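You operate a simulated robot arm through the tools that you are given. There is no shell and no other tool. Be economical: measure what you need, move in short steps, check, and stop when the job is done.

The job below is to be done with a simulated robot arm. You get a single attempt, and the scene is never put back.

## Task
Switch the outlet off, then put the mains plug in its holder, wind the cable in and brake the reel.
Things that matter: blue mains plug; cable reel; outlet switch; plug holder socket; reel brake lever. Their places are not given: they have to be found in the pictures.

Only the result counts: the job must be done as asked and must still hold three seconds after the hand-in. Knocking over, shifting, dropping, spilling or breaking anything else fails it.

## Robot
A 7-joint arm with a two-finger parallel gripper, fixed in place. Base frame: the origin is at the foot of the arm, x ahead of it, y to its left, z up. Readings come in m, rad, newtons and seconds.
With the tool pointing down near the work surface it reaches from about 0.44 to 0.9 m from the base axis. Its first joint turns from -0.297 to 2.199 rad. Payload 1.57 kg.
The tool frame sits at the grasp point between the pads (the TCP): z along the fingers, y along the line on which they close. The tips reach 0.03 m beyond it. The gripper opens to 0.08 m. The fingers are 0.017 m wide and 0.012 m thick; the gripper's body (0.04 by 0.082 m) begins 0.08 m behind the TCP.
Orientation is that of the tool frame in the base frame, as a unit quaternion [x, y, z, w]. With the fingers straight down and closing along the base's y, the tool's x points along the base's -x, its y along +y and its z along -z.

## Interface
- The arm moves only by the tool apply_moves. Its argument "rows" is one flat list of numbers, 7 for each row, row after row: the shift along the tool's x, y, z in cm, then the turn, a rotation vector about the tool's x, y, z in rad, then the finger opening in cm, from 0 to 8. In form: [dx, dy, dz, wx, wy, wz, fingers, dx, dy, dz, wx, wy, wz, fingers, ...]. A call has 1 to 8 rows; each row is the pose to reach, as a shift and turn from the pose commanded when the call began, along the tool's axes at that moment. Each row takes 0.2 s and may step no farther than 0.05 m and 0.15 rad from the row before; otherwise, or with a gripper value out of range, the whole call is refused. A pose out of reach is approached as far as the arm can. The call stops where the force on the tool passes 40 N (or 10 N more than at its start, if that is more) or the arm is blocked; 0.2 s more then pass. Each finger travels about 0.045 m/s and halts on what it meets, pressing with about 34 N; the grip force reading is that of the motor and also rises with nothing between the fingers. The clock runs only during rows and for 0.2 s after the last one: add rows that repeat a pose to give the fingers time. It gives the time, the measured TCP pose, the force on the tool (base axes), the opening and the grip force at its end, in the units of the frame above (readings bear some noise), with the torque about the TCP (base axes, N m) and any sound that the robot's microphone picked up.
- Cameras (640 x 400 px; columns grow to the right, rows downward): "scene" is fixed at [0.3982, -0.4992, 1.5818]; the picture's right is [0.58, -0.82, 0.00], its down [-0.72, -0.51, -0.47] and it looks along [0.38, 0.27, -0.88] (base axes); focal length 214 px, centre (320, 200). "wrist" rides on the gripper at [0.072, -0.007, -0.122] in the tool frame; the picture's right is [0.09, 1.00, 0.00], its down [-0.84, 0.08, -0.54] and it looks along [-0.54, 0.05, 0.84] (tool axes); focal length 238 px, centre (320, 200).
- grab_frame(camera): a new picture of that camera. No time passes.
- raise_lower(by): slides the trunk up (or, below 0, down) by that many m; the arm rides with it, the base frame stays. It gives what a move gives, with no picture.
- point_at(camera, pixels): for up to 12 pixels [column, row] of the newest picture of that camera ("zoom" is the newest enlarged one), the place [x, y, z] in the base frame of the surface seen there, good to about 0.003 m. No time passes.
- close_up(camera, box): a new picture of the part [left, top, right, bottom] of that camera's present view, enlarged. No time passes.
- finish_job(): hands the job in; it is judged then, once.

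Work in short steps. Measure before you move; look again where a grasp or a placing could have gone wrong, and mend it. You have 80 turns and 46 pictures in all, those below and enlarged ones among them. Open the gripper and draw the arm clear of the work before you hand the job in, unless the task says otherwise.

The tools are called after "Request:" as a command line: name --argument value ..., lists and objects as JSON in quotes. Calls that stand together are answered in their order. apply_moves: Moves the arm, as the interface text tells. Its arguments: {"type":"object","properties":{"rows":{"type":"array","items":{"type":"number"}}},"required":["rows"]} The other tools are called the same way: raise_lower (by) slides the trunk up or down; grab_frame (camera) takes a picture; point_at (camera, pixels) gives the place of the surface under pixels of a picture; close_up (camera, box) takes an enlarged picture of a part of a camera's view; finish_job () hands the job in.

At the start:

```text
time: 0.0
position: [0.7089, -0.0363, 1.1921]
tcp_rot: [-0.001, 1.0, 0.0, 0.001]
wrist_force: [-0.2, -0.4, -0.2]
wrist_torque: [0.03, -0.01, -0.03]
gripper_width: 0.08
grasp_force: 0.1
trunk travel left (down, up): [-0.725, 0.065]
```

scene: 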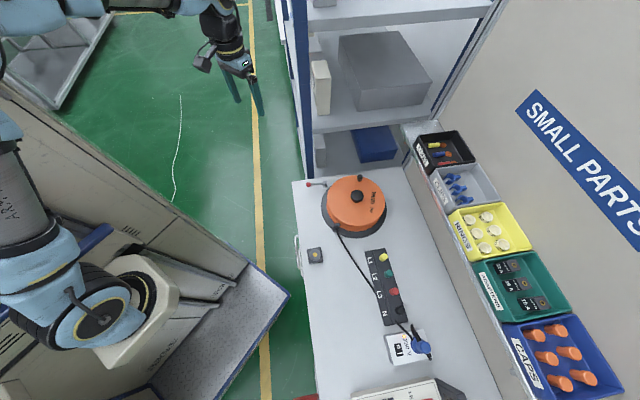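
wrist: 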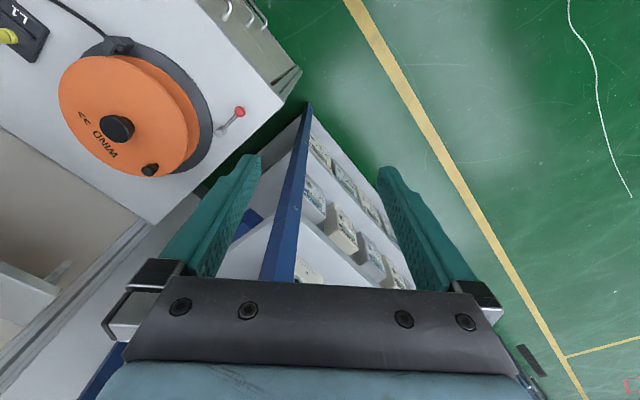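

I see the reel (orange, ~355,205 scene), the plug in an outlet (~420,347), a small dark block (~315,255) likely the holder, and a red-tipped lever (~310,184). I take enlarged pictures to identify them.

Request:
close_up --camera "scene" --box '[370, 310, 450, 370]'

Request:
point_at --camera "zoom" --pixels '[[320, 200]]'

Request:
close_up --camera "scene" --box '[290, 165, 400, 275]'

Request:
point_at --camera "scene" --pixels '[[355, 205], [359, 179], [374, 195], [310, 184], [322, 184], [315, 255], [310, 270], [335, 228], [420, 347], [398, 349], [404, 335], [340, 300]]'

```text
6.67 times, centred on (410, 340) of scene
```

zoom: 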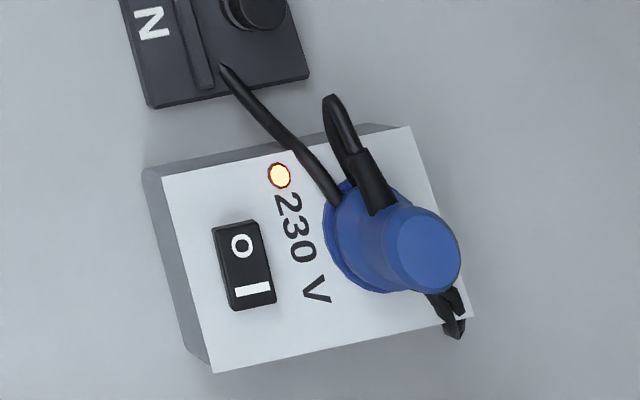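

```text
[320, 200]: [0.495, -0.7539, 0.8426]
```

```text
3.64 times, centred on (345, 220) of scene
```

zoom: 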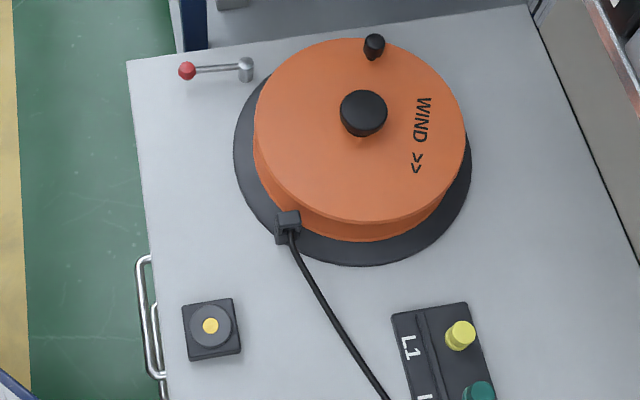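

```text
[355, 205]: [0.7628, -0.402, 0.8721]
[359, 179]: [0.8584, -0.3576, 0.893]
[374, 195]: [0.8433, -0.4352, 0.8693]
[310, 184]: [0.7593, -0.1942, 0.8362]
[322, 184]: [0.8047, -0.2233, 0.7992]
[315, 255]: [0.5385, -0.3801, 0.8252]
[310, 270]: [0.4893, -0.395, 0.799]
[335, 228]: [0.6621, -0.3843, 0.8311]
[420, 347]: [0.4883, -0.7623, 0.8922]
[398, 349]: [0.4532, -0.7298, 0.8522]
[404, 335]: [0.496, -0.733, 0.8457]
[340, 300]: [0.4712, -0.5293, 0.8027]
```

The reel has a crank handle (zoom 373,47), a lever with a red ball (187,71), pivot (246,68), and the holder (210,326). I measure these exactly.

Request:
point_at --camera "zoom" --pixels '[[374, 40], [373, 55], [363, 108], [187, 71], [220, 69], [246, 62], [210, 326], [186, 307], [233, 300], [240, 345], [194, 353], [360, 200]]'

Request:
point_at --camera "zoom" --pixels '[[257, 120], [465, 140], [360, 220], [330, 45], [288, 216], [225, 326], [197, 326], [210, 308], [210, 342], [375, 385], [460, 330], [140, 180]]'

Request:
close_up --camera "scene" --box '[370, 310, 450, 370]'

Request:
point_at --camera "zoom" --pixels '[[242, 243], [252, 290], [220, 228], [258, 225], [232, 308], [275, 300], [424, 248], [400, 220], [450, 260], [425, 290], [335, 240], [375, 180]]'

Request:
point_at --camera "zoom" --pixels '[[165, 180], [410, 128], [470, 315], [212, 370], [360, 230], [370, 285], [455, 325], [335, 100], [300, 160], [380, 240], [390, 205], [345, 200]]'

```text
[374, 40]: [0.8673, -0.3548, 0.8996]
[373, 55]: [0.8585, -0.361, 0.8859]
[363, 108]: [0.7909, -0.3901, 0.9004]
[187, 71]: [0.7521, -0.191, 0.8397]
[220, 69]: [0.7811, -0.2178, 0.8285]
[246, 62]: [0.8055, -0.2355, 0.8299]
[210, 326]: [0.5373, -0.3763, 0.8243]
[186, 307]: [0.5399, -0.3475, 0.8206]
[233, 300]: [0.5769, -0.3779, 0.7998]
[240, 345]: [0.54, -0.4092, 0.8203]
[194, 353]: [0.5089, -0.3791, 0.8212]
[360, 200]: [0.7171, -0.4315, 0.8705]
```

```text
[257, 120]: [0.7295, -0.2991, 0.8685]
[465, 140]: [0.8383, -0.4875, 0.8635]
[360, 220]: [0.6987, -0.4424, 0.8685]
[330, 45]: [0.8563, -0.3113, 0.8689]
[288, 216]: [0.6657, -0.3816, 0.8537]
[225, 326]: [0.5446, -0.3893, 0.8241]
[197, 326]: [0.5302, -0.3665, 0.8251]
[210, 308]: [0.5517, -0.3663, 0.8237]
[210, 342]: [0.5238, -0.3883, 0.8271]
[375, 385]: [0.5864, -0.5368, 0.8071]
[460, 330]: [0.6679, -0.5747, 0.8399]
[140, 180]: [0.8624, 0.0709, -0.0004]
```

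```text
6.67 times, centred on (410, 340) of scene
```

zoom: 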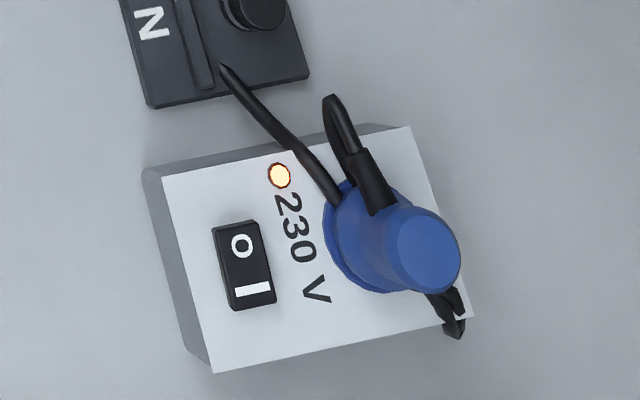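

```text
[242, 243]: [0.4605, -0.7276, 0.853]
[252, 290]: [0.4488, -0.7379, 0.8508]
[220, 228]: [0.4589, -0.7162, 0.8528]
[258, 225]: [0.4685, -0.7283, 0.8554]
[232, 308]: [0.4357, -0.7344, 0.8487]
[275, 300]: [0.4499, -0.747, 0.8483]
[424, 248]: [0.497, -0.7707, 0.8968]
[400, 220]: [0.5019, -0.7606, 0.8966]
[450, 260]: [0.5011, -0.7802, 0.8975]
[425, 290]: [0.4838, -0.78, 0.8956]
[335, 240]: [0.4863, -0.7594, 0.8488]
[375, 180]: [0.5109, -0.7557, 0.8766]
```

```text
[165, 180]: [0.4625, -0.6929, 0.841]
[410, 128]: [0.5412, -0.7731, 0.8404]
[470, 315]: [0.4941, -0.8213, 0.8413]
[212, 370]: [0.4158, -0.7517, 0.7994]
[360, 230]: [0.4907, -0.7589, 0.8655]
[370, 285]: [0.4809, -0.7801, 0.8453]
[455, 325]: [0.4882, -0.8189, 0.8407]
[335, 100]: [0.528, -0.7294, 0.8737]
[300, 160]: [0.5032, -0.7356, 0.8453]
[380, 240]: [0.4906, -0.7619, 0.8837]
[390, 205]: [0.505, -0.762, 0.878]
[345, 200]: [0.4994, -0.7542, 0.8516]
```

The rocker runs along about (-0.72,-0.69) with O at (0.4605,-0.7276) and I lit/on; the plug top is at (0.497,-0.771,0.897), cable leaving toward (+x,+y). I move toward the outlet high up, yawing 45° and closing the fingers.

Request:
apply_moves --rows '[2, -4.3, 0, 0, 0, -0.098, 6, 4, -8.6, 0, 0, 0, -0.196, 4, 6, -12.9, 0, 0, 0, -0.294, 2, 8, -17.2, 0, 0, 0, -0.392, 0, 10, -21.5, 0, 0, 0, -0.49, 0, 12, -25.8, 0, 0, 0, -0.588, 0, 14, -30.1, 0, 0, 0, -0.686, 0, 16, -34.4, 0, 0, 0, -0.785, 0]'

```text
time: 1.8
position: [0.5472, -0.3787, 1.1942]
tcp_rot: [-0.384, 0.923, 0.0, 0.0]
wrist_force: [-0.8, 0.1, -0.9]
wrist_torque: [-0.06, -0.01, -0.02]
gripper_width: 0.0001
grasp_force: 21.3
trunk travel left (down, up): [-0.725, 0.065]
```

The yaw matches the outlet. I go on to above the switch.

Request:
apply_moves --rows '[3.77, -2.29, 0, 0, 0, 0, 0, 7.54, -4.57, 0, 0, 0, 0, 0, 11.31, -6.86, 0, 0, 0, 0, 0, 15.08, -9.15, 0, 0, 0, 0, 0, 18.86, -11.44, 0, 0, 0, 0, 0, 22.63, -13.72, 0, 0, 0, 0, 0, 26.4, -16.0, 0, 0, 0, 0, 0, 30.17, -18.3, 0, 0, 0, 0, 0]'

Request:
raise_lower --by -0.2

Request:
grab_frame --camera "wrist"

Request:
grab_frame --camera "scene"

```text
time: 3.6
position: [0.463, -0.7221, 1.1924]
tcp_rot: [-0.383, 0.924, -0.001, 0.001]
wrist_force: [-0.4, 0.8, 0.7]
wrist_torque: [-0.05, 0.04, -0.02]
gripper_width: 0.0
grasp_force: 21.2
trunk travel left (down, up): [-0.725, 0.065]
```

```text
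time: 5.8
position: [0.4621, -0.7223, 0.9925]
tcp_rot: [-0.382, 0.924, 0.0, -0.001]
wrist_force: [0.1, 1.1, 0.4]
wrist_torque: [-0.01, 0.0, 0.02]
gripper_width: 0.0001
grasp_force: 20.9
trunk travel left (down, up): [-0.525, 0.265]
```

```text
40 pictures are left
```

wrist: 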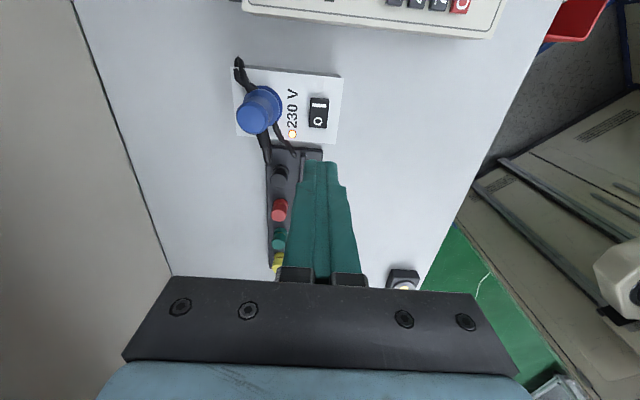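

```text
39 pictures are left
```

scene: 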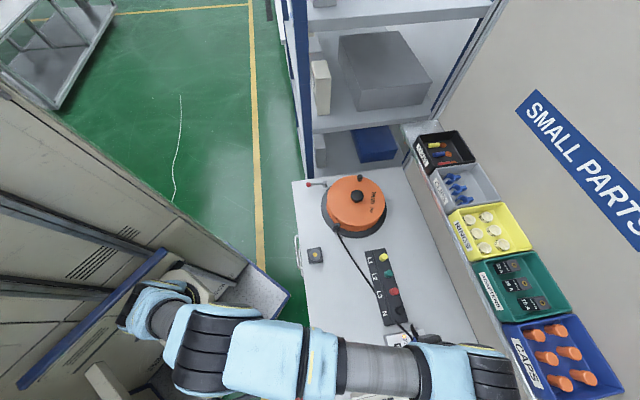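

The wrist view shows the rocker at (318,112), aligned with the fingers. I enlarge it to measure the switch and the plug.

Request:
close_up --camera "wrist" --box '[220, 50, 350, 160]'

Request:
point_at --camera "wrist" --pixels '[[318, 121], [319, 105], [310, 126], [326, 127], [328, 99], [311, 98], [264, 95], [256, 120], [240, 66], [268, 150], [337, 143], [260, 132]]'

```text
3.64 times, centred on (285, 105) of wrist
```

zoom: 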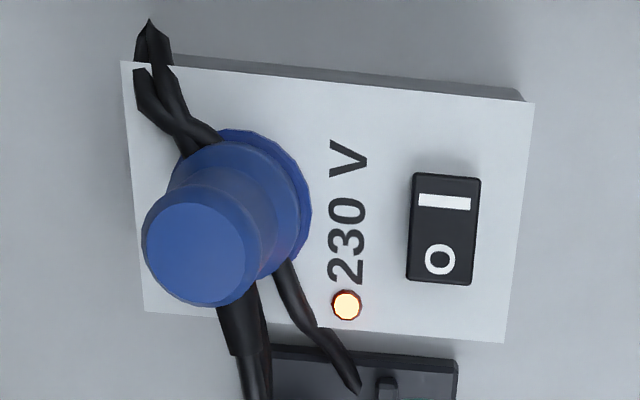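

```text
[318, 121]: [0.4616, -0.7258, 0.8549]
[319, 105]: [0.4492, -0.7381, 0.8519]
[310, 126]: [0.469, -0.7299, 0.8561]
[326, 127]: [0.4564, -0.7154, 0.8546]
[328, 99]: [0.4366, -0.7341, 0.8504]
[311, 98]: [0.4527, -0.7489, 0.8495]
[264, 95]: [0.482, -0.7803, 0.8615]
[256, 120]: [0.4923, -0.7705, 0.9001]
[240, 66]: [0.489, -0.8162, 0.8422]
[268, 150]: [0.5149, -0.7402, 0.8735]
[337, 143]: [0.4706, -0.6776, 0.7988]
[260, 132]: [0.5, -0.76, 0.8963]
```

The O end edge is centred at (0.4627,-0.7226,0.855), right under the TCP. I go down in steps to press it.

Request:
apply_moves --rows '[0, 0, 4, 0, 0, 0, 0, 0, 0, 8, 0, 0, 0, 0, 0, 0, 10, 0, 0, 0, 0, 0, 0, 10.6, 0, 0, 0, 0, 0, 0, 11.0, 0, 0, 0, 0, 0, 0, 11.4, 0, 0, 0, 0, 0, 0, 11.7, 0, 0, 0, 0]'

```text
time: 7.4
position: [0.4635, -0.7231, 0.8818]
tcp_rot: [-0.383, 0.924, -0.005, 0.0]
wrist_force: [-2.2, 7.4, 16.3]
wrist_torque: [0.12, 0.24, 0.0]
gripper_width: 0.0001
grasp_force: 21.5
trunk travel left (down, up): [-0.525, 0.265]
heard: click
stopped in row 7: the force on the tool passed its limit at 44 N (the readings are from after the stop); the commanded pose is now the measured one
```

A click was heard. I lift back up and look.

Request:
apply_moves --rows '[0, 0, -3, 0, 0, 0, 0, 0, 0, -7, 0, 0, 0, 0, 0, 0, -11, 0, 0, 0, 0]'

Request:
close_up --camera "wrist" --box '[220, 50, 350, 160]'

```text
time: 8.2
position: [0.4616, -0.7213, 0.9899]
tcp_rot: [-0.382, 0.924, -0.003, 0.0]
wrist_force: [0.0, 0.3, 0.7]
wrist_torque: [-0.01, 0.0, 0.0]
gripper_width: 0.0001
grasp_force: 21.2
trunk travel left (down, up): [-0.525, 0.265]
```

```text
3.64 times, centred on (285, 105) of wrist
```

zoom: 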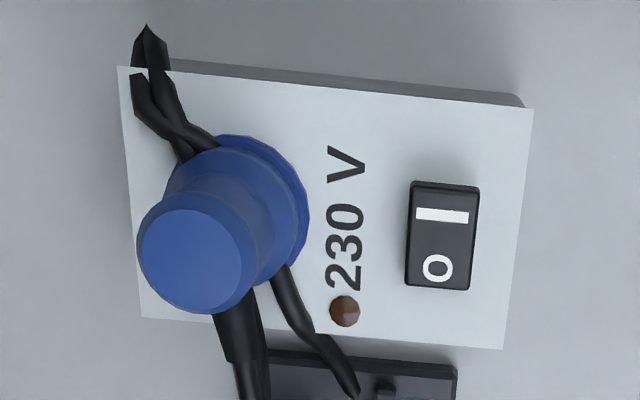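

The lamp is out. Now I measure the plug: top disc around zoom (193,258), flange right edge (309,215).

Request:
point_at --camera "zoom" --pixels '[[193, 260], [145, 258], [240, 255], [195, 214], [193, 306], [303, 215], [240, 138], [275, 210], [245, 200], [230, 330], [235, 360], [290, 250]]'

```text
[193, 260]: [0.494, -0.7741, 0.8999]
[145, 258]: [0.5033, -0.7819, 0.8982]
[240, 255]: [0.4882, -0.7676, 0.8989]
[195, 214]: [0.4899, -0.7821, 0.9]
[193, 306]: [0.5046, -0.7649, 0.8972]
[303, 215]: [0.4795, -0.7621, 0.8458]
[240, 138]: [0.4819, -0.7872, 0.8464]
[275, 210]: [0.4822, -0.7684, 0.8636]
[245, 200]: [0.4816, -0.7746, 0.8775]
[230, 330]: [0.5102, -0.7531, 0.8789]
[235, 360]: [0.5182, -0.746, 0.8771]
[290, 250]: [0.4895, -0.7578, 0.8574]
```

The plug axis is at about (0.4965,-0.774), radius 15 mm, top 0.90. I move above it, opening to 5.5 cm.

Request:
apply_moves --rows '[0.64, -3.1, 0, 0, 0, 0, 3, 1.28, -6.19, 0, 0, 0, 0, 5.5, 1.28, -6.19, 0, 0, 0, 0, 5.5]'

Request:
grab_frame --camera "wrist"

```text
time: 9.0
position: [0.4928, -0.7677, 0.9866]
tcp_rot: [-0.383, 0.924, -0.003, 0.0]
wrist_force: [-0.5, 0.3, 0.7]
wrist_torque: [0.01, -0.04, 0.0]
gripper_width: 0.055
grasp_force: 0.2
out of reach, approached as far as the arm can: row 2, 3
trunk travel left (down, up): [-0.525, 0.265]
```

```text
36 pictures are left
```

wrist: 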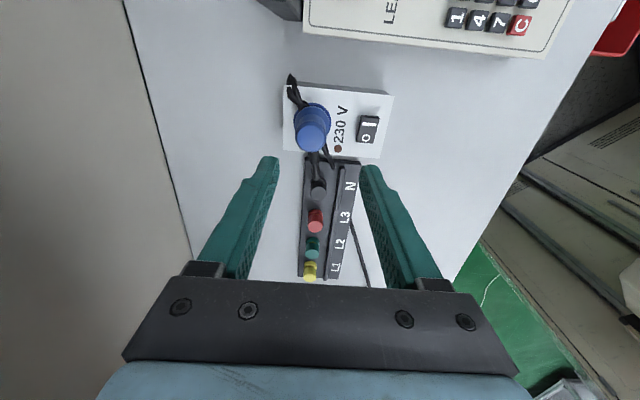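

The arm stops 7 mm short at this arm height. I test whether the reach is better with the arm lower relative to the trunk.

Request:
apply_moves --rows '[0.2, -0.7, 2, 0, 0, 0, 5.5, 0.2, -0.7, 4, 0, 0, 0, 5.5]'

```text
time: 9.6
position: [0.4965, -0.7741, 0.9464]
tcp_rot: [-0.383, 0.924, -0.004, 0.0]
wrist_force: [-0.2, 0.0, 0.3]
wrist_torque: [0.01, 0.02, 0.04]
gripper_width: 0.0549
grasp_force: 0.0
trunk travel left (down, up): [-0.525, 0.265]
```

It reaches (0.4965,-0.774) there. I lower to z 0.886 and close on the plug.

Request:
apply_moves --rows '[0, 0, 3, 0, 0, 0, 5.5, 0, 0, 6, 0, 0, 0, 5.5, 0, 0, 6, 0, 0, 0, 5.5]'

Request:
grab_frame --camera "wrist"

```text
time: 10.4
position: [0.4951, -0.7747, 0.886]
tcp_rot: [-0.383, 0.924, -0.003, 0.001]
wrist_force: [0.4, 0.5, -0.2]
wrist_torque: [-0.03, -0.02, 0.02]
gripper_width: 0.0552
grasp_force: 0.1
trunk travel left (down, up): [-0.525, 0.265]
```

```text
35 pictures are left
```

wrist: 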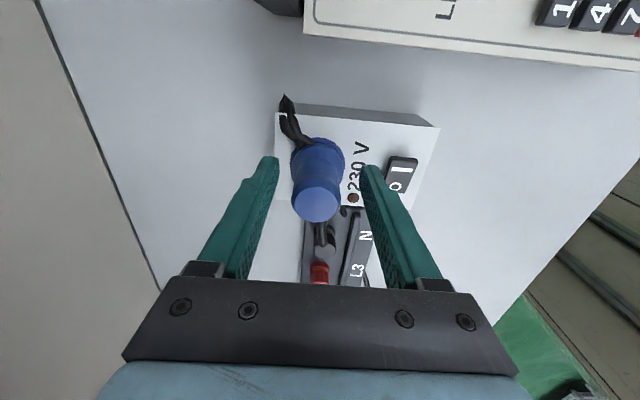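

The plug top sits at (317,205), where the point 14 mm above the TCP should project, so it is centred. I close.

Request:
apply_moves --rows '[0, 0, 0, 0, 0, 0, 3.5, 0, 0, 0, 0, 0, 0, 2, 0, 0, 0, 0, 0, 0, 2, 0, 0, 0, 0, 0, 0, 2]'

```text
time: 11.4
position: [0.496, -0.7769, 0.8873]
tcp_rot: [-0.383, 0.924, -0.005, 0.001]
wrist_force: [13.3, -19.0, -0.6]
wrist_torque: [-0.52, -0.38, -0.24]
gripper_width: 0.0351
grasp_force: 34.5
trunk travel left (down, up): [-0.525, 0.265]
```

Held at 35 mm width, with a 23 N side load along tool -y. I yield a little that way to relieve it.

Request:
apply_moves --rows '[0, -0.3, 0, 0, 0, 0, 2, 0, -0.3, 0, 0, 0, 0, 2]'

```text
time: 12.0
position: [0.4963, -0.7765, 0.8858]
tcp_rot: [-0.384, 0.923, -0.001, 0.0]
wrist_force: [-5.3, 4.9, -0.4]
wrist_torque: [0.28, 0.16, -0.33]
gripper_width: 0.0351
grasp_force: 33.6
trunk travel left (down, up): [-0.525, 0.265]
```

The load is relieved. Now I pull straight up.

Request:
apply_moves --rows '[0, 0, -0.8, 0, 0, 0, 2, 0, 0, -1.6, 0, 0, 0, 2, 0, 0, -2.4, 0, 0, 0, 2, 0, 0, -3.2, 0, 0, 0, 2, 0, 0, -4.0, 0, 0, 0, 2]'

Request:
grab_frame --camera "wrist"

```text
time: 13.2
position: [0.499, -0.777, 0.9267]
tcp_rot: [-0.382, 0.924, -0.002, 0.001]
wrist_force: [-0.6, 1.2, 0.4]
wrist_torque: [0.01, 0.04, 0.01]
gripper_width: 0.0352
grasp_force: 34.3
trunk travel left (down, up): [-0.525, 0.265]
```

```text
34 pictures are left
```

wrist: 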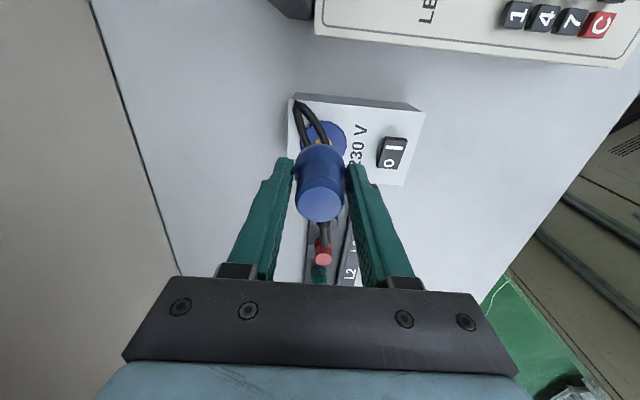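

The plug is out. I raise the trunk 8 cm for clearance and look at the plug, the socket left behind, and then the holder.

Request:
raise_lower --by 0.08

Request:
close_up --camera "wrist" --box '[260, 90, 420, 260]'

Request:
close_up --camera "scene" --box '[300, 240, 335, 270]'

Request:
point_at --camera "zoom" --pixels '[[255, 215], [200, 215], [330, 215], [265, 150], [265, 285], [150, 190], [280, 120], [280, 335], [370, 230]]'

```text
time: 14.3
position: [0.4995, -0.7764, 1.0072]
tcp_rot: [-0.382, 0.924, -0.003, 0.0]
wrist_force: [0.0, -0.4, -0.8]
wrist_torque: [0.0, -0.01, 0.0]
gripper_width: 0.0351
grasp_force: 33.5
trunk travel left (down, up): [-0.605, 0.185]
```

```text
2.35 times, centred on (340, 175) of wrist
```

zoom: 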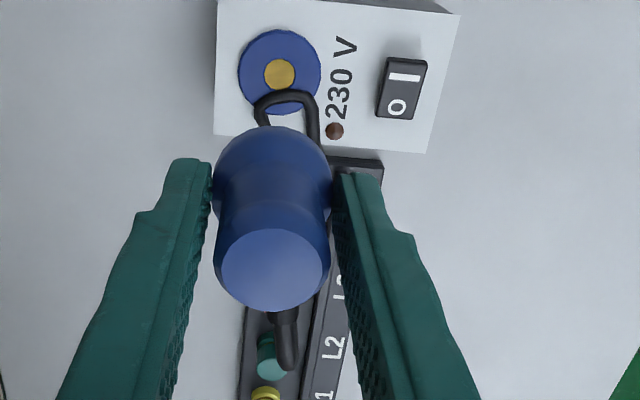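

```text
13.33 times, centred on (318, 255) of scene
```

zoom: 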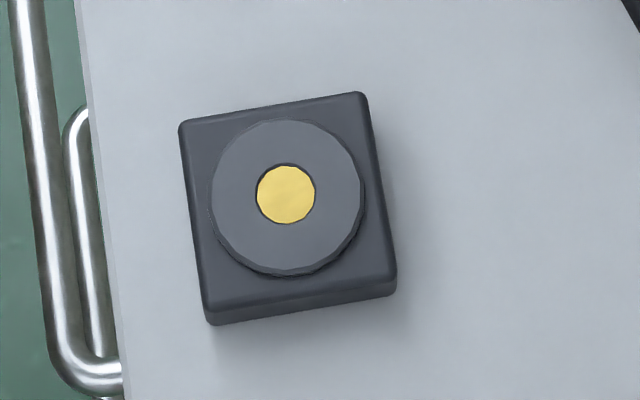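

```text
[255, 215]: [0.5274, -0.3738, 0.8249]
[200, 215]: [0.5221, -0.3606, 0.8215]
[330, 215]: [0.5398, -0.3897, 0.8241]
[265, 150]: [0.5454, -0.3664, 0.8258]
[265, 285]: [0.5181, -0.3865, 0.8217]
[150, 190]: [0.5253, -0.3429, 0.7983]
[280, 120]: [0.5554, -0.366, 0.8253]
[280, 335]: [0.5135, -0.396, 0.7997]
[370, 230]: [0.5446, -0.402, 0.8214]
```

The holder has the same disc with a round yellow contact (zoom 286,195) as the outlet socket. I measure both.

Request:
point_at --camera "zoom" --pixels '[[286, 195], [286, 166], [286, 223], [257, 195], [316, 195], [225, 195], [350, 195], [286, 135], [286, 258], [270, 185], [300, 205], [286, 180]]'

Request:
point_at --camera "wrist" --pixels '[[335, 127], [342, 137], [338, 145], [312, 128], [365, 175], [320, 142]]'

```text
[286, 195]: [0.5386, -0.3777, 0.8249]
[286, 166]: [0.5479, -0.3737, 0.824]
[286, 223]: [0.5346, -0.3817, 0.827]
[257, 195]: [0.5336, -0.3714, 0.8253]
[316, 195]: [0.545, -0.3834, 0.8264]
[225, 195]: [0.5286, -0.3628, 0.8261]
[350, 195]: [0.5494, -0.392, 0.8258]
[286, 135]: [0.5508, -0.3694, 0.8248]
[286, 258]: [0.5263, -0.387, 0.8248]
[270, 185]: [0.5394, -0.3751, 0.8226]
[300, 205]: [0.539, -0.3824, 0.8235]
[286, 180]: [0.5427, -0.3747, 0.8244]
```

```text
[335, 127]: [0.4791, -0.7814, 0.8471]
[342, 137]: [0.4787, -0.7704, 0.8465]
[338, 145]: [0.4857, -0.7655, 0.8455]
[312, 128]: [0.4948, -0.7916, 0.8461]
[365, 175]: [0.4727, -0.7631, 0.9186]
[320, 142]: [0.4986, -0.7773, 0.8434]
```

Holder centre is about (0.5393,-0.378), disc top 0.825 versus 0.846 at the outlet, so seated TCP z ≈ 0.865. I carry the plug over.

Request:
apply_moves --rows '[-3.6, 2.9, 0, 0, 0, 0, 2, -7.2, 5.8, 0, 0, 0, 0, 2, -10.8, 8.7, 0, 0, 0, 0, 2, -14.4, 11.6, 0, 0, 0, 0, 2, -18, 14.5, 0, 0, 0, 0, 2, -21.6, 17.4, 0, 0, 0, 0, 2, -25.2, 20.3, 0, 0, 0, 0, 2, -28, 22.8, 0, 0, 0, 0, 2]'

Request:
grab_frame --camera "wrist"

Request:
grab_frame --camera "scene"

```text
time: 16.1
position: [0.5355, -0.4195, 1.0056]
tcp_rot: [-0.382, 0.924, -0.003, 0.0]
wrist_force: [-0.3, -0.2, -1.2]
wrist_torque: [0.04, -0.01, -0.01]
gripper_width: 0.0351
grasp_force: 34.0
trunk travel left (down, up): [-0.605, 0.185]
```

```text
31 pictures are left
```

wrist: 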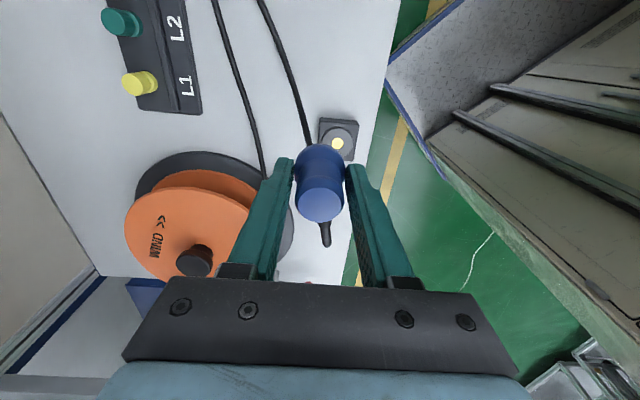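

```text
30 pictures are left
```

scene: 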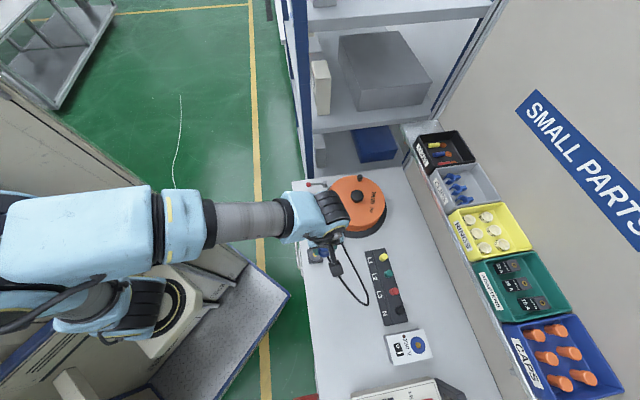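

Cable follows freely. I refine the holder centre from the wrist view (yellow at 337,143).

Request:
point_at --camera "wrist" --pixels '[[337, 143], [341, 142], [325, 138], [354, 145], [340, 129], [348, 155]]'

Request:
apply_moves --rows '[-1.6, 1.3, 0, 0, 0, 0, 2, -3.15, 2.55, 0, 0, 0, 0, 2, -3.15, 2.55, 4, 0, 0, 0, 2, -3.15, 2.55, 8, 0, 0, 0, 2]'

Request:
grab_frame --camera "wrist"

```text
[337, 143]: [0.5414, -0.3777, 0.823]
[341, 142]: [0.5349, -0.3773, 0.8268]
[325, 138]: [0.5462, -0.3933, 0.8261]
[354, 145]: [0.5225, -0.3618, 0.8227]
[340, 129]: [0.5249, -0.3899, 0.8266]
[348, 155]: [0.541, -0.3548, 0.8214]
```

```text
time: 17.1
position: [0.5406, -0.3773, 0.9269]
tcp_rot: [-0.382, 0.924, -0.003, 0.0]
wrist_force: [1.1, 0.0, 0.5]
wrist_torque: [-0.04, -0.03, -0.01]
gripper_width: 0.0347
grasp_force: 34.0
trunk travel left (down, up): [-0.605, 0.185]
```

```text
29 pictures are left
```

wrist: 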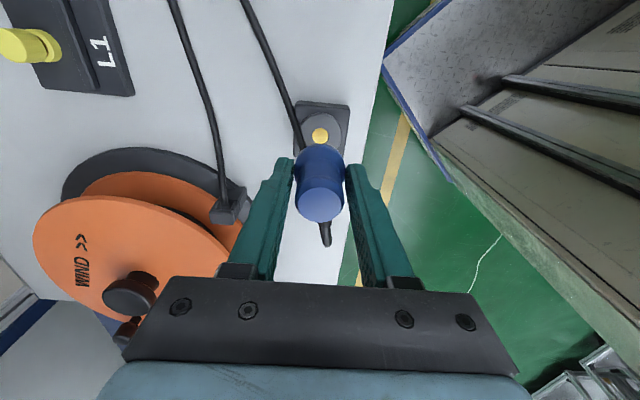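

The yellow contact at (320,136) is right where the tool axis should meet it. I descend 4.5 cm and check the cable.

Request:
apply_moves --rows '[0, 0, 2, 0, 0, 0, 2, 0, 0, 3.5, 0, 0, 0, 2]'

Request:
close_up --camera "wrist" --box '[240, 90, 400, 260]'

Request:
close_up --camera "scene" --box '[290, 220, 370, 310]'

```text
time: 17.8
position: [0.5407, -0.3781, 0.89]
tcp_rot: [-0.383, 0.924, -0.003, 0.0]
wrist_force: [0.0, 0.1, -0.8]
wrist_torque: [-0.03, -0.03, 0.01]
gripper_width: 0.0352
grasp_force: 33.8
trunk travel left (down, up): [-0.605, 0.185]
```

```text
2.35 times, centred on (320, 175) of wrist
```

zoom: 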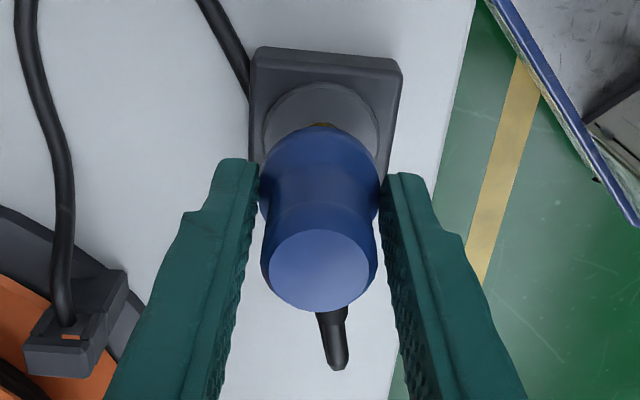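

```text
4.44 times, centred on (330, 265) of scene
```

zoom: 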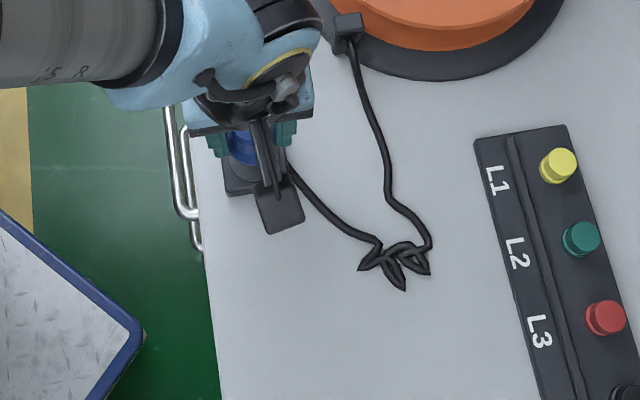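

The cable passes beside the holder. I push down 2.5 cm slowly.

Request:
apply_moves --rows '[0, 0, 0.7, 0, 0, 0, 2, 0, 0, 1.3, 0, 0, 0, 2, 0, 0, 1.8, 0, 0, 0, 2, 0, 0, 2.2, 0, 0, 0, 2, 0, 0, 2.5, 0, 0, 0, 2, 0, 0, 2.8, 0, 0, 0, 2]'

Request:
close_up --camera "wrist" --box '[240, 90, 400, 260]'

```text
time: 19.1
position: [0.5396, -0.3788, 0.8629]
tcp_rot: [-0.383, 0.924, -0.004, 0.001]
wrist_force: [-7.1, -4.0, 30.1]
wrist_torque: [-0.03, 0.18, -0.21]
gripper_width: 0.0351
grasp_force: 34.7
trunk travel left (down, up): [-0.605, 0.185]
```

```text
2.35 times, centred on (320, 175) of wrist
```

zoom: 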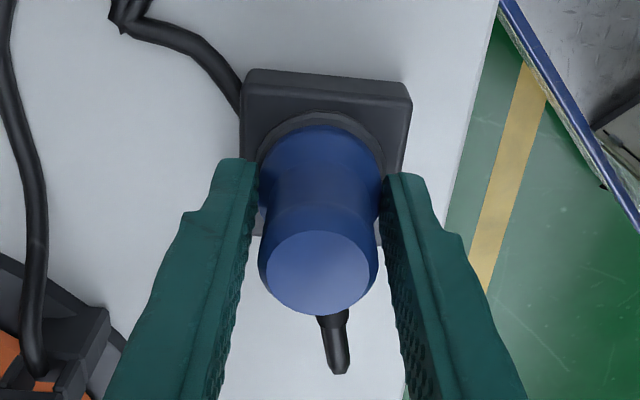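

It bottomed at z 0.863 with 30 N, close to the expected seated height. I press slightly more, then release.

Request:
apply_moves --rows '[0, 0, 0.15, 0, 0, 0, 2, 0, 0, 0, 0, 0, 0, 2, 0, 0, -0.2, 0, 0, 0, 3.6, 0, 0, -0.2, 0, 0, 0, 5.5, 0, 0, -0.2, 0, 0, 0, 6, 0, 0, -0.2, 0, 0, 0, 6]'

Request:
close_up --camera "wrist" --box '[240, 90, 400, 260]'

Request:
point_at --camera "zoom" --pixels '[[320, 272], [320, 235], [320, 300]]'

```text
time: 20.6
position: [0.5408, -0.3803, 0.8637]
tcp_rot: [-0.383, 0.924, -0.002, 0.001]
wrist_force: [0.7, -0.2, -0.1]
wrist_torque: [-0.02, -0.01, 0.01]
gripper_width: 0.0597
grasp_force: 0.0
trunk travel left (down, up): [-0.605, 0.185]
```

```text
2.35 times, centred on (320, 175) of wrist
```

zoom: 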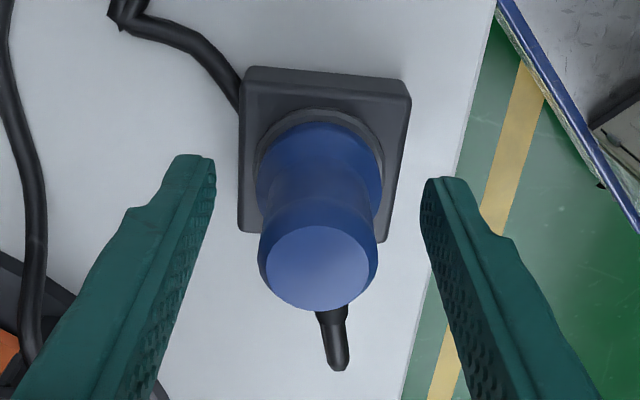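

```text
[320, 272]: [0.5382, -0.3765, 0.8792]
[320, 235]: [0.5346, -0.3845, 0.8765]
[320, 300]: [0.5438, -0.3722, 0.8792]
```

Plug top is at 0.879, i.e. 53 mm above the disc just as in the outlet, so it is seated. I raise the trunk straight up, then yaw and move toward the reel.

Request:
raise_lower --by 0.15

Request:
apply_moves --rows '[0, 0, 0, 0, 0, 0.15, 6, 0, 0, 0, 0, 0, 0.3, 5, -2.2, -2.2, 0, 0, 0, 0.45, 4, -4.4, -4.4, 0, 0, 0, 0.6, 3, -6.6, -6.6, 0, 0, 0, 0.75, 3, -8.8, -8.8, 0, 0, 0, 0.9, 3, -10, -10, 0, 0, 0, 1.05, 3, -11.3, -11.3, 0, 0, 0, 1.2, 3]'

Request:
grab_frame --camera "wrist"

Request:
close_up --camera "scene" --box '[290, 165, 400, 275]'

```text
time: 22.3
position: [0.5396, -0.3786, 1.0145]
tcp_rot: [-0.383, 0.924, -0.003, 0.001]
wrist_force: [0.2, 0.0, -0.4]
wrist_torque: [0.0, 0.0, -0.01]
gripper_width: 0.0599
grasp_force: 0.0
trunk travel left (down, up): [-0.755, 0.035]
```

```text
time: 24.1
position: [0.7004, -0.3787, 1.0152]
tcp_rot: [0.207, 0.978, -0.003, 0.002]
wrist_force: [0.2, 0.4, 0.3]
wrist_torque: [0.01, 0.0, -0.04]
gripper_width: 0.0301
grasp_force: 0.0
trunk travel left (down, up): [-0.755, 0.035]
```

```text
24 pictures are left
```

wrist: 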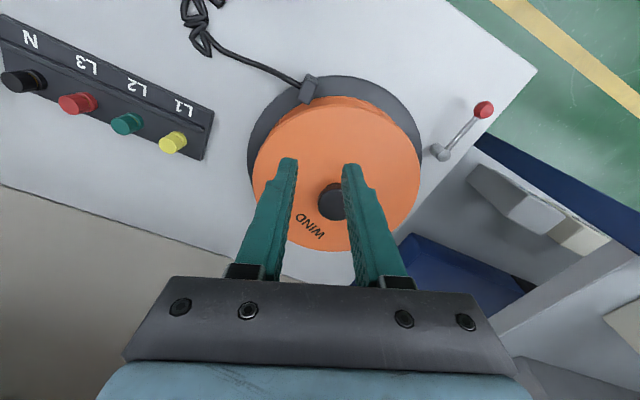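

```text
3.64 times, centred on (345, 220) of scene
```

zoom: 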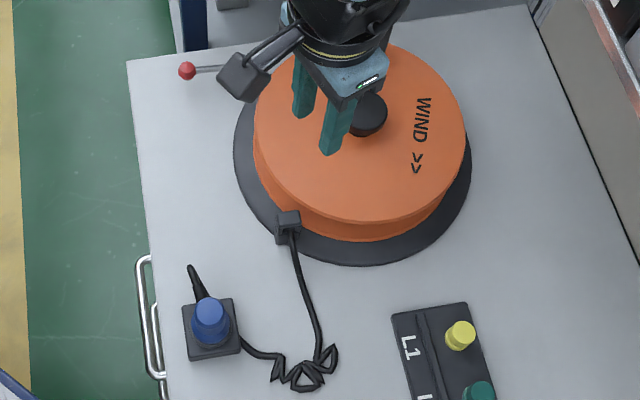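

The plug stands in its holder and the cable is slack. I measure the reel rim and hub from this view.

Request:
point_at --camera "wrist" --pixels '[[332, 203], [325, 190], [255, 175], [416, 180], [340, 112], [300, 232], [335, 243], [330, 225], [484, 109], [440, 153], [462, 130], [310, 85]]'

Request:
point_at --camera "zoom" --pixels '[[350, 125], [375, 125], [260, 150], [463, 140], [360, 218], [290, 190], [440, 90], [450, 190]]'

```text
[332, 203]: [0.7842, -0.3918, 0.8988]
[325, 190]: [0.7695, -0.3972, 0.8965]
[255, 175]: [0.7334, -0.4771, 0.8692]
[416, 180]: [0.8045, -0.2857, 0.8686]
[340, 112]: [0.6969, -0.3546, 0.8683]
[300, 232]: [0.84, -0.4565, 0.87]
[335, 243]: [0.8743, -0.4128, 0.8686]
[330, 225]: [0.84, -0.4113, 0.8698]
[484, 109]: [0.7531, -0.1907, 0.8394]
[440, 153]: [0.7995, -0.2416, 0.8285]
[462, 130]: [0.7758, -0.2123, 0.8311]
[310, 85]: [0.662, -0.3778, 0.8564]
```

```text
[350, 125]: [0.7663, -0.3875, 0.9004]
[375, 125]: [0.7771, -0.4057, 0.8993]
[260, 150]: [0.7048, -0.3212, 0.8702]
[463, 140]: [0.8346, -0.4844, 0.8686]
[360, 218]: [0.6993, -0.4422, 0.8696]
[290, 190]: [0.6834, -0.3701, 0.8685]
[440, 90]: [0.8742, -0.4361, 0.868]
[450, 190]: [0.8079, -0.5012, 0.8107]
```

Reel centre ≈ (0.783,-0.390), disc top 0.869; crank knob ≈ (0.864,-0.356), top 0.90. I go above the knob with the fingers tilted outward 0.25 rad for reach, opening 4 cm.

Request:
apply_moves --rows '[-2.8, 1.74, 0, 0, -0.06, 0, 4, -5.6, 3.48, 1, 0, -0.12, 0, 4, -8.4, 5.2, 2.5, 0, -0.18, 0, 4, -11.2, 7, 4, 0, -0.25, 0, 4, -14.0, 8.7, 5.5, 0, -0.25, 0, 4, -14.0, 8.7, 5.5, 0, -0.25, 0, 4]'

Request:
grab_frame --camera "wrist"

```text
time: 25.5
position: [0.8642, -0.356, 0.9603]
tcp_rot: [0.204, 0.971, -0.028, 0.124]
wrist_force: [-0.6, 0.0, 0.3]
wrist_torque: [0.0, -0.03, 0.02]
gripper_width: 0.0399
grasp_force: 0.0
trunk travel left (down, up): [-0.755, 0.035]
```

```text
22 pictures are left
```

wrist: 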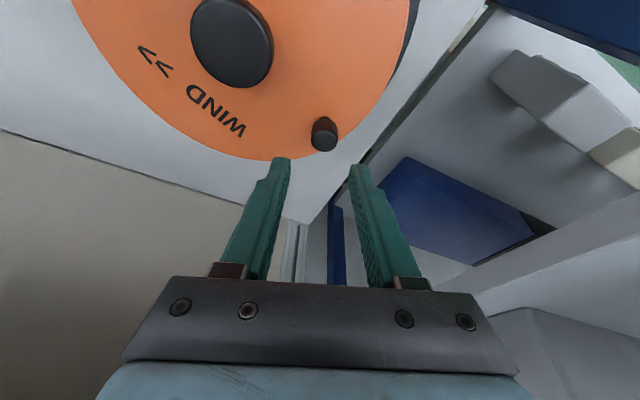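

The knob shows at (323,134). I measure it before descending.

Request:
point_at --camera "wrist" --pixels '[[323, 123], [322, 140], [317, 130], [333, 130], [328, 148], [232, 45], [355, 130]]'

```text
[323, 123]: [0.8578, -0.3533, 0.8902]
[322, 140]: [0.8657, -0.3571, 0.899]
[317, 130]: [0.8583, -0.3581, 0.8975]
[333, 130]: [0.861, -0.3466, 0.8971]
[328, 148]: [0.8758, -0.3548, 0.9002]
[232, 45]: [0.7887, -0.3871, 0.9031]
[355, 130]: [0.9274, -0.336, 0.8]
```

Knob axis ≈ (0.866,-0.355), 18 mm wide, top 0.899. I go straight down to z 0.905 (tips about 0.876) around it and close.

Request:
apply_moves --rows '[0.5, 0.1, 2.6, 0, 0, 0, 4, 1.15, 0.15, 5.3, 0, 0, 0, 4, 1.15, 0.15, 5.3, 0, 0, 0, 4]'

Request:
grab_frame --camera "wrist"

```text
time: 26.3
position: [0.8674, -0.3565, 0.9064]
tcp_rot: [0.203, 0.971, -0.027, 0.124]
wrist_force: [0.0, 1.0, -0.6]
wrist_torque: [-0.02, 0.02, -0.03]
gripper_width: 0.04
grasp_force: 0.2
trunk travel left (down, up): [-0.755, 0.035]
```

```text
21 pictures are left
```

wrist: 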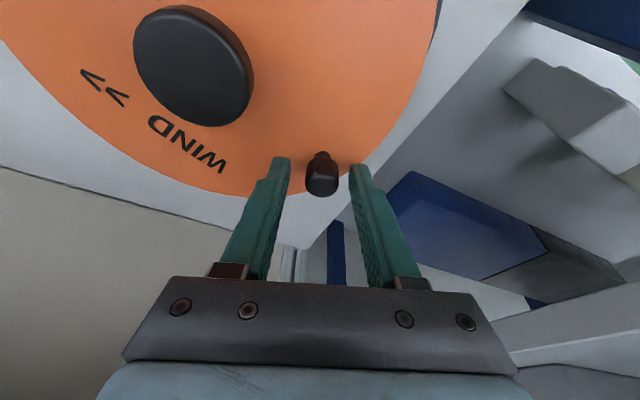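

The knob (322,178) is between the finger tips. I close on it.

Request:
apply_moves --rows '[0, 0, 0, 0, 0, 0, 2.5, 0, 0, 0, 0, 0, 0, 1, 0, 0, 0, 0, 0, 0, 1, 0, 0, 0, 0, 0, 0, 1]'

```text
time: 27.3
position: [0.867, -0.3553, 0.9068]
tcp_rot: [0.204, 0.971, -0.028, 0.124]
wrist_force: [5.1, 2.0, -1.8]
wrist_torque: [0.54, -0.55, 0.01]
gripper_width: 0.0214
grasp_force: 34.6
trunk travel left (down, up): [-0.755, 0.035]
```

Gripped at 21 mm. I test a small clockwise arc (20°) around the reel centre and watch the force.

Request:
apply_moves --rows '[-0.5, -0.6, 0.13, 0, 0, 0, 1, -1.03, -1.22, 0.27, 0, 0, 0, 1, -1.45, -1.9, 0.37, 0, 0, 0, 1, -1.82, -2.58, 0.47, 0, 0, 0, 1]'

Request:
close_up --camera "wrist" --box '[0, 0, 480, 300]'

```text
time: 28.3
position: [0.874, -0.3875, 0.9061]
tcp_rot: [0.204, 0.97, -0.029, 0.125]
wrist_force: [9.2, 4.0, 1.9]
wrist_torque: [0.67, -0.63, -0.29]
gripper_width: 0.0219
grasp_force: 34.8
trunk travel left (down, up): [-0.755, 0.035]
```

```text
1.33 times, centred on (240, 150) of wrist
```

zoom: 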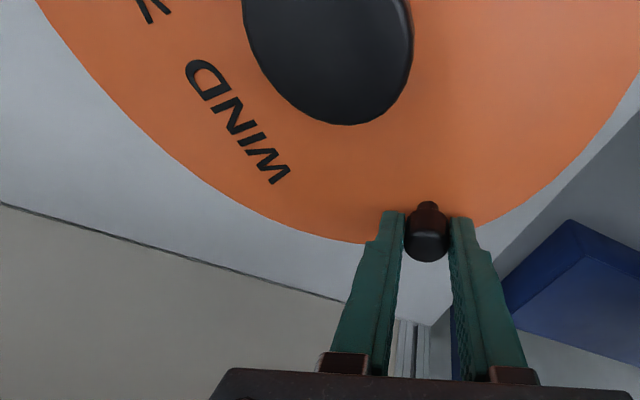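

The disc turns with the crank with little force. I continue the arc by 60° and check reach and force.

Request:
apply_moves --rows '[-0.73, -2.25, 0.19, 0, 0, 0, 1, -0.87, -4.62, 0.23, 0, 0, 0, 1, -0.41, -6.95, 0.11, 0, 0, 0, 1, 0.62, -9.08, -0.16, 0, 0, 0, 1]'

```text
time: 29.3
position: [0.8309, -0.4655, 0.9053]
tcp_rot: [0.204, 0.971, -0.027, 0.122]
wrist_force: [3.4, 6.8, 0.3]
wrist_torque: [0.13, 0.3, -0.49]
gripper_width: 0.0209
grasp_force: 34.0
trunk travel left (down, up): [-0.755, 0.035]
```

Still tracking the circle well. I continue 120°.

Request:
apply_moves --rows '[1.52, -1.78, -0.39, 0, 0, 0, 1, 3.44, -3.09, -0.89, 0, 0, 0, 1, 5.62, -3.84, -1.45, 0, 0, 0, 1, 7.92, -3.99, -2.04, 0, 0, 0, 1, 10.17, -3.51, -2.63, 0, 0, 0, 1, 12.24, -2.45, -3.16, 0, 0, 0, 1, 13.96, -0.88, -3.6, 0, 0, 0, 1, 15.23, 1.1, -3.93, 0, 0, 0, 1]'

Request:
grab_frame --camera "scene"

```text
time: 31.1
position: [0.6903, -0.394, 0.9053]
tcp_rot: [0.203, 0.971, -0.028, 0.125]
wrist_force: [0.7, -1.2, 0.1]
wrist_torque: [0.01, 0.0, 0.03]
gripper_width: 0.0101
grasp_force: 0.1
trunk travel left (down, up): [-0.755, 0.035]
```

```text
19 pictures are left
```

scene: 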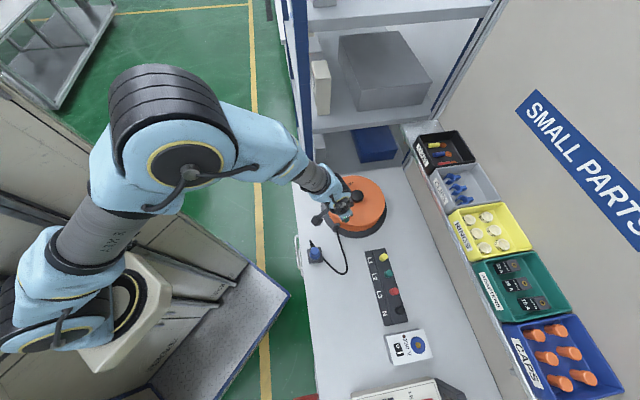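

The knob slipped out (opening 1.0 cm, no force). I lift straight up and look.

Request:
apply_moves --rows '[-1, 0, -3.9, 0, 0, 0, 2, -1.7, 0, -6.8, 0, 0, 0, 4]'

Request:
grab_frame --camera "wrist"

Request:
close_up --camera "scene" --box '[290, 165, 400, 275]'

```text
time: 31.7
position: [0.6908, -0.3929, 0.9787]
tcp_rot: [0.204, 0.971, -0.028, 0.124]
wrist_force: [0.6, 0.1, -0.3]
wrist_torque: [-0.01, -0.02, -0.03]
gripper_width: 0.0402
grasp_force: 0.1
trunk travel left (down, up): [-0.755, 0.035]
```

```text
18 pictures are left
```

wrist: 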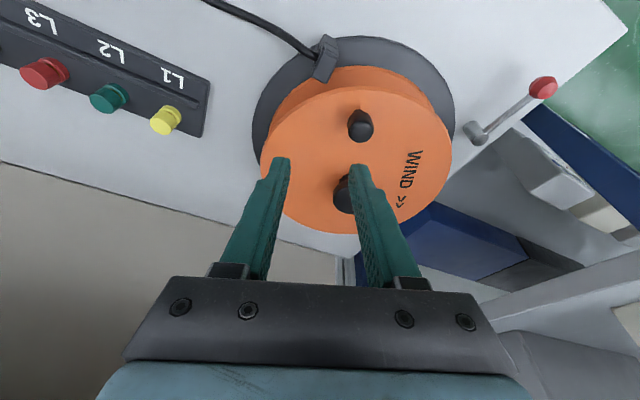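

```text
3.64 times, centred on (345, 220) of scene
```

zoom: 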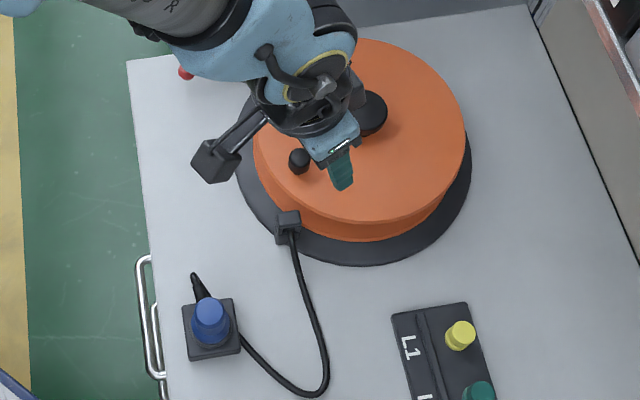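

The knob now is at (361,122) on the near side and the cable slack is smaller. I measure it.

Request:
point_at --camera "wrist" --pixels '[[361, 130], [361, 118], [352, 130], [369, 130], [361, 138], [345, 195]]'

```text
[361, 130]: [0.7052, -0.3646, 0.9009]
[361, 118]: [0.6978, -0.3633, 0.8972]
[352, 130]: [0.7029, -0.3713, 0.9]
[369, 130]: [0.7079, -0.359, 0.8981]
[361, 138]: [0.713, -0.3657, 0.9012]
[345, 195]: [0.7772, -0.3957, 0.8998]
```

Fitting the knob positions gives centre (0.787,-0.391), radius 0.0865; my earlier centre was 4 mm off, which caused the slip. I regrasp the knob at (0.705,-0.3645).

Request:
apply_moves --rows '[0, 3.17, 0, 0, 0, 0, 4, 0.85, 3.17, 3.7, 0, 0, 0, 4, 1.71, 3.17, 7.38, 0, 0, 0, 4, 1.71, 3.17, 7.38, 0, 0, 0, 2.5, 1.71, 3.17, 7.38, 0, 0, 0, 1, 1.71, 3.17, 7.38, 0, 0, 0, 1, 1.71, 3.17, 7.38, 0, 0, 0, 1]'

Request:
grab_frame --camera "wrist"

```text
time: 33.3
position: [0.7046, -0.3646, 0.9023]
tcp_rot: [0.204, 0.971, -0.028, 0.125]
wrist_force: [-0.5, 2.3, 8.8]
wrist_torque: [0.64, -0.56, 0.1]
gripper_width: 0.0215
grasp_force: 34.3
trunk travel left (down, up): [-0.755, 0.035]
```

```text
16 pictures are left
```

wrist: 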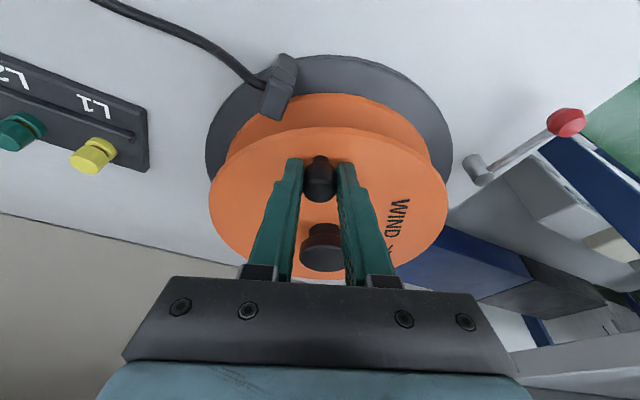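

Held again. I wind from here through about 75° on the corrected circle.

Request:
apply_moves --rows '[-0.09, 2.36, 0.02, 0, 0, 0, 1, -0.75, 4.52, 0.19, 0, 0, 0, 1, -1.92, 6.42, 0.5, 0, 0, 0, 1, -3.54, 7.95, 0.91, 0, 0, 0, 1, -5.47, 8.99, 1.41, 0, 0, 0, 1]'

Request:
close_up --camera "scene" --box '[290, 165, 400, 275]'

```text
time: 34.5
position: [0.7928, -0.305, 0.9029]
tcp_rot: [0.204, 0.97, -0.029, 0.127]
wrist_force: [-0.8, 1.3, 8.6]
wrist_torque: [0.65, -1.14, -0.06]
gripper_width: 0.0213
grasp_force: 34.3
trunk travel left (down, up): [-0.755, 0.035]
```

```text
3.64 times, centred on (345, 220) of scene
```

zoom: 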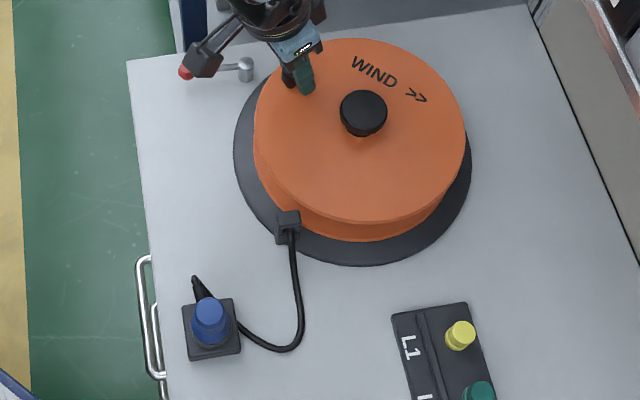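

The cable shortens and force stays low. I continue another 90°.

Request:
apply_moves --rows '[-2.14, 0.49, 0.55, 0, 0, 0, 1, -4.32, 0.39, 1.12, 0, 0, 0, 1, -6.41, -0.29, 1.66, 0, 0, 0, 1, -8.26, -1.5, 2.13, 0, 0, 0, 1, -9.74, -3.17, 2.51, 0, 0, 0, 1, -10.75, -5.17, 2.77, 0, 0, 0, 1]'

Request:
close_up --camera "scene" --box '[290, 165, 400, 275]'

```text
time: 35.4
position: [0.8598, -0.3323, 0.9028]
tcp_rot: [0.2, 0.972, -0.023, 0.124]
wrist_force: [0.7, 7.5, 4.9]
wrist_torque: [-0.21, 0.4, -0.15]
gripper_width: 0.0207
grasp_force: 34.2
trunk travel left (down, up): [-0.755, 0.035]
stopped in row 4: the force on the tool passed its limit at 51 N (the readings are from after the stop); the commanded pose is now the measured one
```

```text
3.64 times, centred on (345, 220) of scene
```

zoom: 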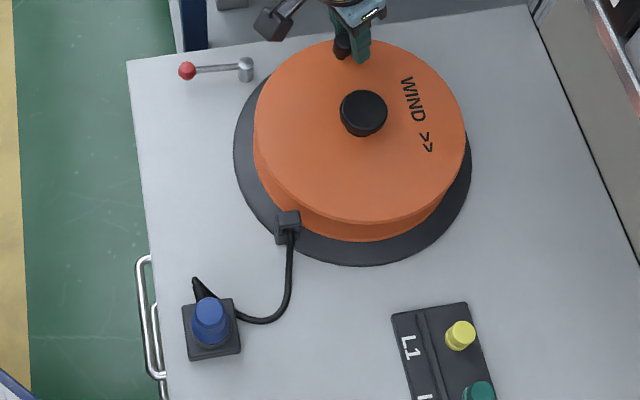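

A force stop occurred after ~344° total; the cable still shows slight slack. I try a small tangential step to see whether it is a hard stop.

Request:
apply_moves --rows '[-0.4, -0.22, 0.1, 0, 0, 0, 1, -0.8, -0.46, 0.2, 0, 0, 0, 1, -1.15, -0.72, 0.3, 0, 0, 0, 1]'

```text
time: 35.9
position: [0.8596, -0.3317, 0.904]
tcp_rot: [0.201, 0.972, -0.021, 0.119]
wrist_force: [-13.9, 8.3, 16.1]
wrist_torque: [-0.09, 1.17, -0.15]
gripper_width: 0.0211
grasp_force: 34.0
trunk travel left (down, up): [-0.755, 0.035]
stopped in row 2: the force on the tool passed its limit at 45 N (the readings are from after the stop); the commanded pose is now the measured one
```

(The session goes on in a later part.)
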